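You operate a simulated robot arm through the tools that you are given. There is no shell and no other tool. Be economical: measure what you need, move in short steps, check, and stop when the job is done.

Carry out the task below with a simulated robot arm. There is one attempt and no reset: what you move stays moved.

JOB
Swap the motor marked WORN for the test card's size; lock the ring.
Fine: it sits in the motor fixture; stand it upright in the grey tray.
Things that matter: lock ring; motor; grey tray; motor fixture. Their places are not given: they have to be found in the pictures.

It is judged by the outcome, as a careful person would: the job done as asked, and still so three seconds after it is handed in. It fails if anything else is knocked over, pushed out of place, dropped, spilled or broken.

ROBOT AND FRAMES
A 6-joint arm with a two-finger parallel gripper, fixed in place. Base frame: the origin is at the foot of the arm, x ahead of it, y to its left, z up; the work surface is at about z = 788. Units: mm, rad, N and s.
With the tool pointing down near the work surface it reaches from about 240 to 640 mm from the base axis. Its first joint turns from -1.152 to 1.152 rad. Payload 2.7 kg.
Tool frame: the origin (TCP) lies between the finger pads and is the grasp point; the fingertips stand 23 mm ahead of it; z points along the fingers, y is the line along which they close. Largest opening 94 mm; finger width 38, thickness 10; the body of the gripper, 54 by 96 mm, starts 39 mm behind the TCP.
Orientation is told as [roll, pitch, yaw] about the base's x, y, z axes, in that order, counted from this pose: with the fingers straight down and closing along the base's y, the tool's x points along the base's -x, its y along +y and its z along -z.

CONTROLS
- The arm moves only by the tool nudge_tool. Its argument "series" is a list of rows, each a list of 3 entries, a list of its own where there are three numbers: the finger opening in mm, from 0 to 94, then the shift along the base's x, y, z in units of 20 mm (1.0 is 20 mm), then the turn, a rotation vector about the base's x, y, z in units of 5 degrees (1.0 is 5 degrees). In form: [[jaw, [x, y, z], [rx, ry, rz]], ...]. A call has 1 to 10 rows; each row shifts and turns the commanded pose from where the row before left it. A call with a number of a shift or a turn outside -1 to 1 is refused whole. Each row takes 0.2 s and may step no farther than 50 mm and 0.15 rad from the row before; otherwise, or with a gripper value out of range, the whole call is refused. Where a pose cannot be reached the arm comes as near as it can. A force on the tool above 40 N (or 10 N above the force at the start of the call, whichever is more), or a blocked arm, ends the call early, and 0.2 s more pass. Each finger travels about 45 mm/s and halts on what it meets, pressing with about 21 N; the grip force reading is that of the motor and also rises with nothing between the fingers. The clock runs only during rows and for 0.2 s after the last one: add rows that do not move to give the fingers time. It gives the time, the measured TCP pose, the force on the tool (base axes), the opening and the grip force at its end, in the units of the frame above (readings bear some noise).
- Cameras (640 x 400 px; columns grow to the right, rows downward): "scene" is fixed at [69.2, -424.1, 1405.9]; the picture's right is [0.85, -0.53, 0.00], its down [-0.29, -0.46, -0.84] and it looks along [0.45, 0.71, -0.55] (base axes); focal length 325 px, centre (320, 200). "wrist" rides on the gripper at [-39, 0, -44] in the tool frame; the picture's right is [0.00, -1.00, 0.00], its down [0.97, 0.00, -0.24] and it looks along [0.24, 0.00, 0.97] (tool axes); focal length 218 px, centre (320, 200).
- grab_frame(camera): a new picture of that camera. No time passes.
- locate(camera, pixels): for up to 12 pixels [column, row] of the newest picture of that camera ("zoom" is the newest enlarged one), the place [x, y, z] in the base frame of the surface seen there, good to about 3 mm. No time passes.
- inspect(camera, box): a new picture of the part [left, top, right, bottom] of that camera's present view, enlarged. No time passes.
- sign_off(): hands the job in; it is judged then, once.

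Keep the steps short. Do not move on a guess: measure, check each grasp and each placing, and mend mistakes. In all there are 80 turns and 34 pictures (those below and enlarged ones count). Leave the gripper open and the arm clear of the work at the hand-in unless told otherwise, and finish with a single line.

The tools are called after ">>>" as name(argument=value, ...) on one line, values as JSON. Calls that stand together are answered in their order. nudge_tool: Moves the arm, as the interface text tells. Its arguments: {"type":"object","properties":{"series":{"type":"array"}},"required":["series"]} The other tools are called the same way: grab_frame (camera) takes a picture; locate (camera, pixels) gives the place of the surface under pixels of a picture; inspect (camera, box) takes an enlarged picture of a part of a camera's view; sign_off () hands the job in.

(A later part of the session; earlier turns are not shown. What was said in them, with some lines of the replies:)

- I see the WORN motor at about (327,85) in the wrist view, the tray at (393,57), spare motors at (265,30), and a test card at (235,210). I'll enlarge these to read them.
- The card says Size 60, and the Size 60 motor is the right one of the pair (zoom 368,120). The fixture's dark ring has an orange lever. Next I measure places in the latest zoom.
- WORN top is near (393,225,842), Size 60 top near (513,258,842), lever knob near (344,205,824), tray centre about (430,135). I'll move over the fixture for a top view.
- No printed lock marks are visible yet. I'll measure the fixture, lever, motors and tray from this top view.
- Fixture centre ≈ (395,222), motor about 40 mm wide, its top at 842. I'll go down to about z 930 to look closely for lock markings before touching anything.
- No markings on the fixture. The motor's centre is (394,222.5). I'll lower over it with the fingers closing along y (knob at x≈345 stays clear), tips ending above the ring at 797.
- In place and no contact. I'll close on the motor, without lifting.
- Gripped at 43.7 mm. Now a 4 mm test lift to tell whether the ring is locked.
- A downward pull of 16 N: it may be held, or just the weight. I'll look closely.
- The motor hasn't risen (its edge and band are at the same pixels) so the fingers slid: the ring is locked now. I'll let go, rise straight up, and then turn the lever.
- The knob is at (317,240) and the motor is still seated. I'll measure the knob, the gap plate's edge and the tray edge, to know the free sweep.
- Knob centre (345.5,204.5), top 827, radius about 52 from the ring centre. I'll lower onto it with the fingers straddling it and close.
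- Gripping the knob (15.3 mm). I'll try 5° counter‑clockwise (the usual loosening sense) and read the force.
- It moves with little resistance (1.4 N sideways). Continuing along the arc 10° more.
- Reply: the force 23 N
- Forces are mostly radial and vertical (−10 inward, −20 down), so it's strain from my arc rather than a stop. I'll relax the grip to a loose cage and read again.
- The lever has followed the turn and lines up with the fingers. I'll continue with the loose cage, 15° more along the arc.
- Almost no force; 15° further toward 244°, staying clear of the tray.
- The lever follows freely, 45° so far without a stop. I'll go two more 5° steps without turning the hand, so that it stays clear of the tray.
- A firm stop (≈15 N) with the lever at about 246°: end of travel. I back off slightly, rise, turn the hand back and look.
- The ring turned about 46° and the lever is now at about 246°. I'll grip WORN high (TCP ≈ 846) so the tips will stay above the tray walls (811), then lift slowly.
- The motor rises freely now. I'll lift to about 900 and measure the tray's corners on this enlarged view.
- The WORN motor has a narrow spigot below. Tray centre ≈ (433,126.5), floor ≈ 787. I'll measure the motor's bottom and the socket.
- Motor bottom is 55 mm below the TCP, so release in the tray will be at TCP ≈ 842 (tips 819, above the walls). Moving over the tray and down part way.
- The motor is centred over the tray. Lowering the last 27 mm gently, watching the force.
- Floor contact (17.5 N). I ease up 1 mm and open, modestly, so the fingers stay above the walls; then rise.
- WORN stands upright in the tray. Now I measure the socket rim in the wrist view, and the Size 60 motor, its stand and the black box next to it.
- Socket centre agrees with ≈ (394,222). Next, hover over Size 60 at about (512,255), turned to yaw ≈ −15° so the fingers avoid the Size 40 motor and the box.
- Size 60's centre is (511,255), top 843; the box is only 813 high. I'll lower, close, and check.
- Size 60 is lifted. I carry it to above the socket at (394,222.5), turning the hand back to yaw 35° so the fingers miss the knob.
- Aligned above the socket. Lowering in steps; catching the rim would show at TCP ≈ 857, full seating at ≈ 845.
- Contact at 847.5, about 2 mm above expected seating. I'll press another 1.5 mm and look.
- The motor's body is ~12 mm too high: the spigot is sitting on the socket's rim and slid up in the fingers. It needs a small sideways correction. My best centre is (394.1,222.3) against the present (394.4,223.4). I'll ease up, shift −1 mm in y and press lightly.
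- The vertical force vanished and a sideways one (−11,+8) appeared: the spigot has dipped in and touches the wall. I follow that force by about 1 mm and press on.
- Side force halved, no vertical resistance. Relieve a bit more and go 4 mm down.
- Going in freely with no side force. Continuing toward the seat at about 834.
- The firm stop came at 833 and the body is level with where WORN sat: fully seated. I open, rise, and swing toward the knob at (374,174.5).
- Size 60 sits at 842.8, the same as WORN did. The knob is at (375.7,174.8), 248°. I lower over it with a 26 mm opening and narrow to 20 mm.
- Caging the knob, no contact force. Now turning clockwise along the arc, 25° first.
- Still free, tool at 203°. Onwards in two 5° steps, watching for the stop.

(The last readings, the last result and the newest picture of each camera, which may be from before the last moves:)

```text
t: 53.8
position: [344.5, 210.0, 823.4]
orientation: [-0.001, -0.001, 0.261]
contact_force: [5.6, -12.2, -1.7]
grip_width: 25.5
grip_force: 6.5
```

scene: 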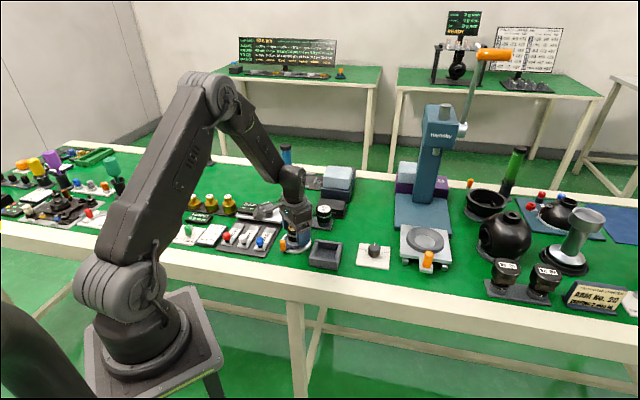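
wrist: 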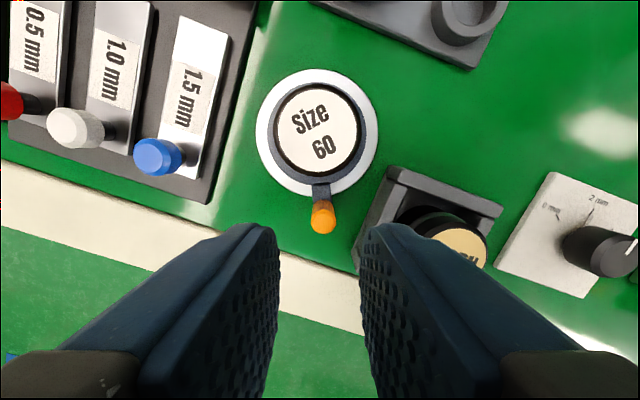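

A stop with ~13 N, and the knob is back at its original place (~204.5): locked. I back off, rise clear and look.

>>> nudge_tool(series=[[26, [0.03, -0.25, 0], [0, 0, 0]], [28, [0, 0, 0], [0, 0, 0]], [28, [0, 0, 0.5], [0, 0, 0]], [28, [0, 0, 1], [0, 0, 0]], [28, [0, 0, 1], [0, 0, 0]], [28, [0, 0, 1], [0, 0, 0]], [28, [0, 0, 1], [0, 0, 0]], [60, [0, 0, 1], [0, 0, 0]], [90, [0, 0, 1], [0, 0, 0]], [90, [0, 0, 0], [0, 0, 0]]])

>>> inspect(camera="scene", box=[225, 180, 375, 280])

>>> grab_frame(camera="wrist")

```text
t: 56.0
position: [344.6, 206.3, 954.9]
orientation: [0.0, 0.001, 0.262]
contact_force: [0.3, 0.0, 0.3]
grip_width: 89.9
grip_force: 0.0
```

```text
4.00 times, centred on (300, 230) of scene
```

zoom: 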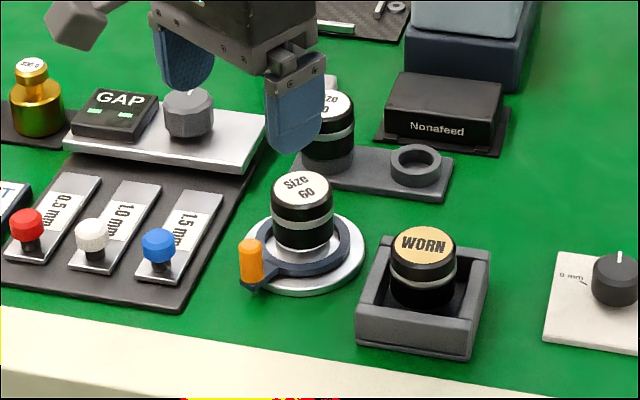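

```text
2 pictures are left
```

wrist: 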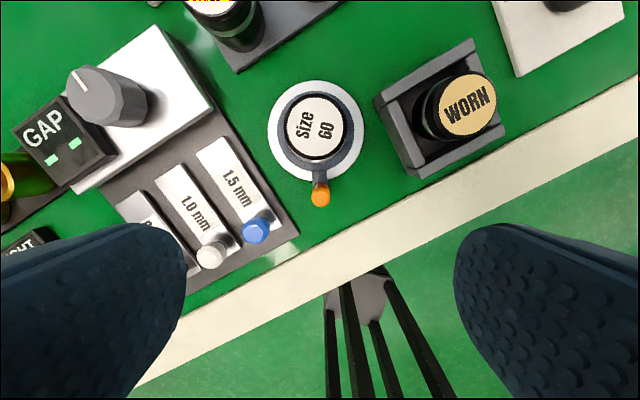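

>>> locate(camera="wrist", pixels=[[320, 198], [314, 130], [468, 105]])

```text
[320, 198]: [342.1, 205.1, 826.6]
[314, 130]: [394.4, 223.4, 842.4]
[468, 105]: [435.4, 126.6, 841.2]
```

The lever is back at (342–345,205), its locked position and against the stop. Size 60 is seated at 842.4, WORN stands upright in the tray, nothing else has moved, and the arm is clear with the gripper open. Handing in.

>>> sign_off()

```text
The job is handed in.
```

The Size 60 motor is seated in the fixture with the ring locked, and the WORN motor stands upright in the grey tray.
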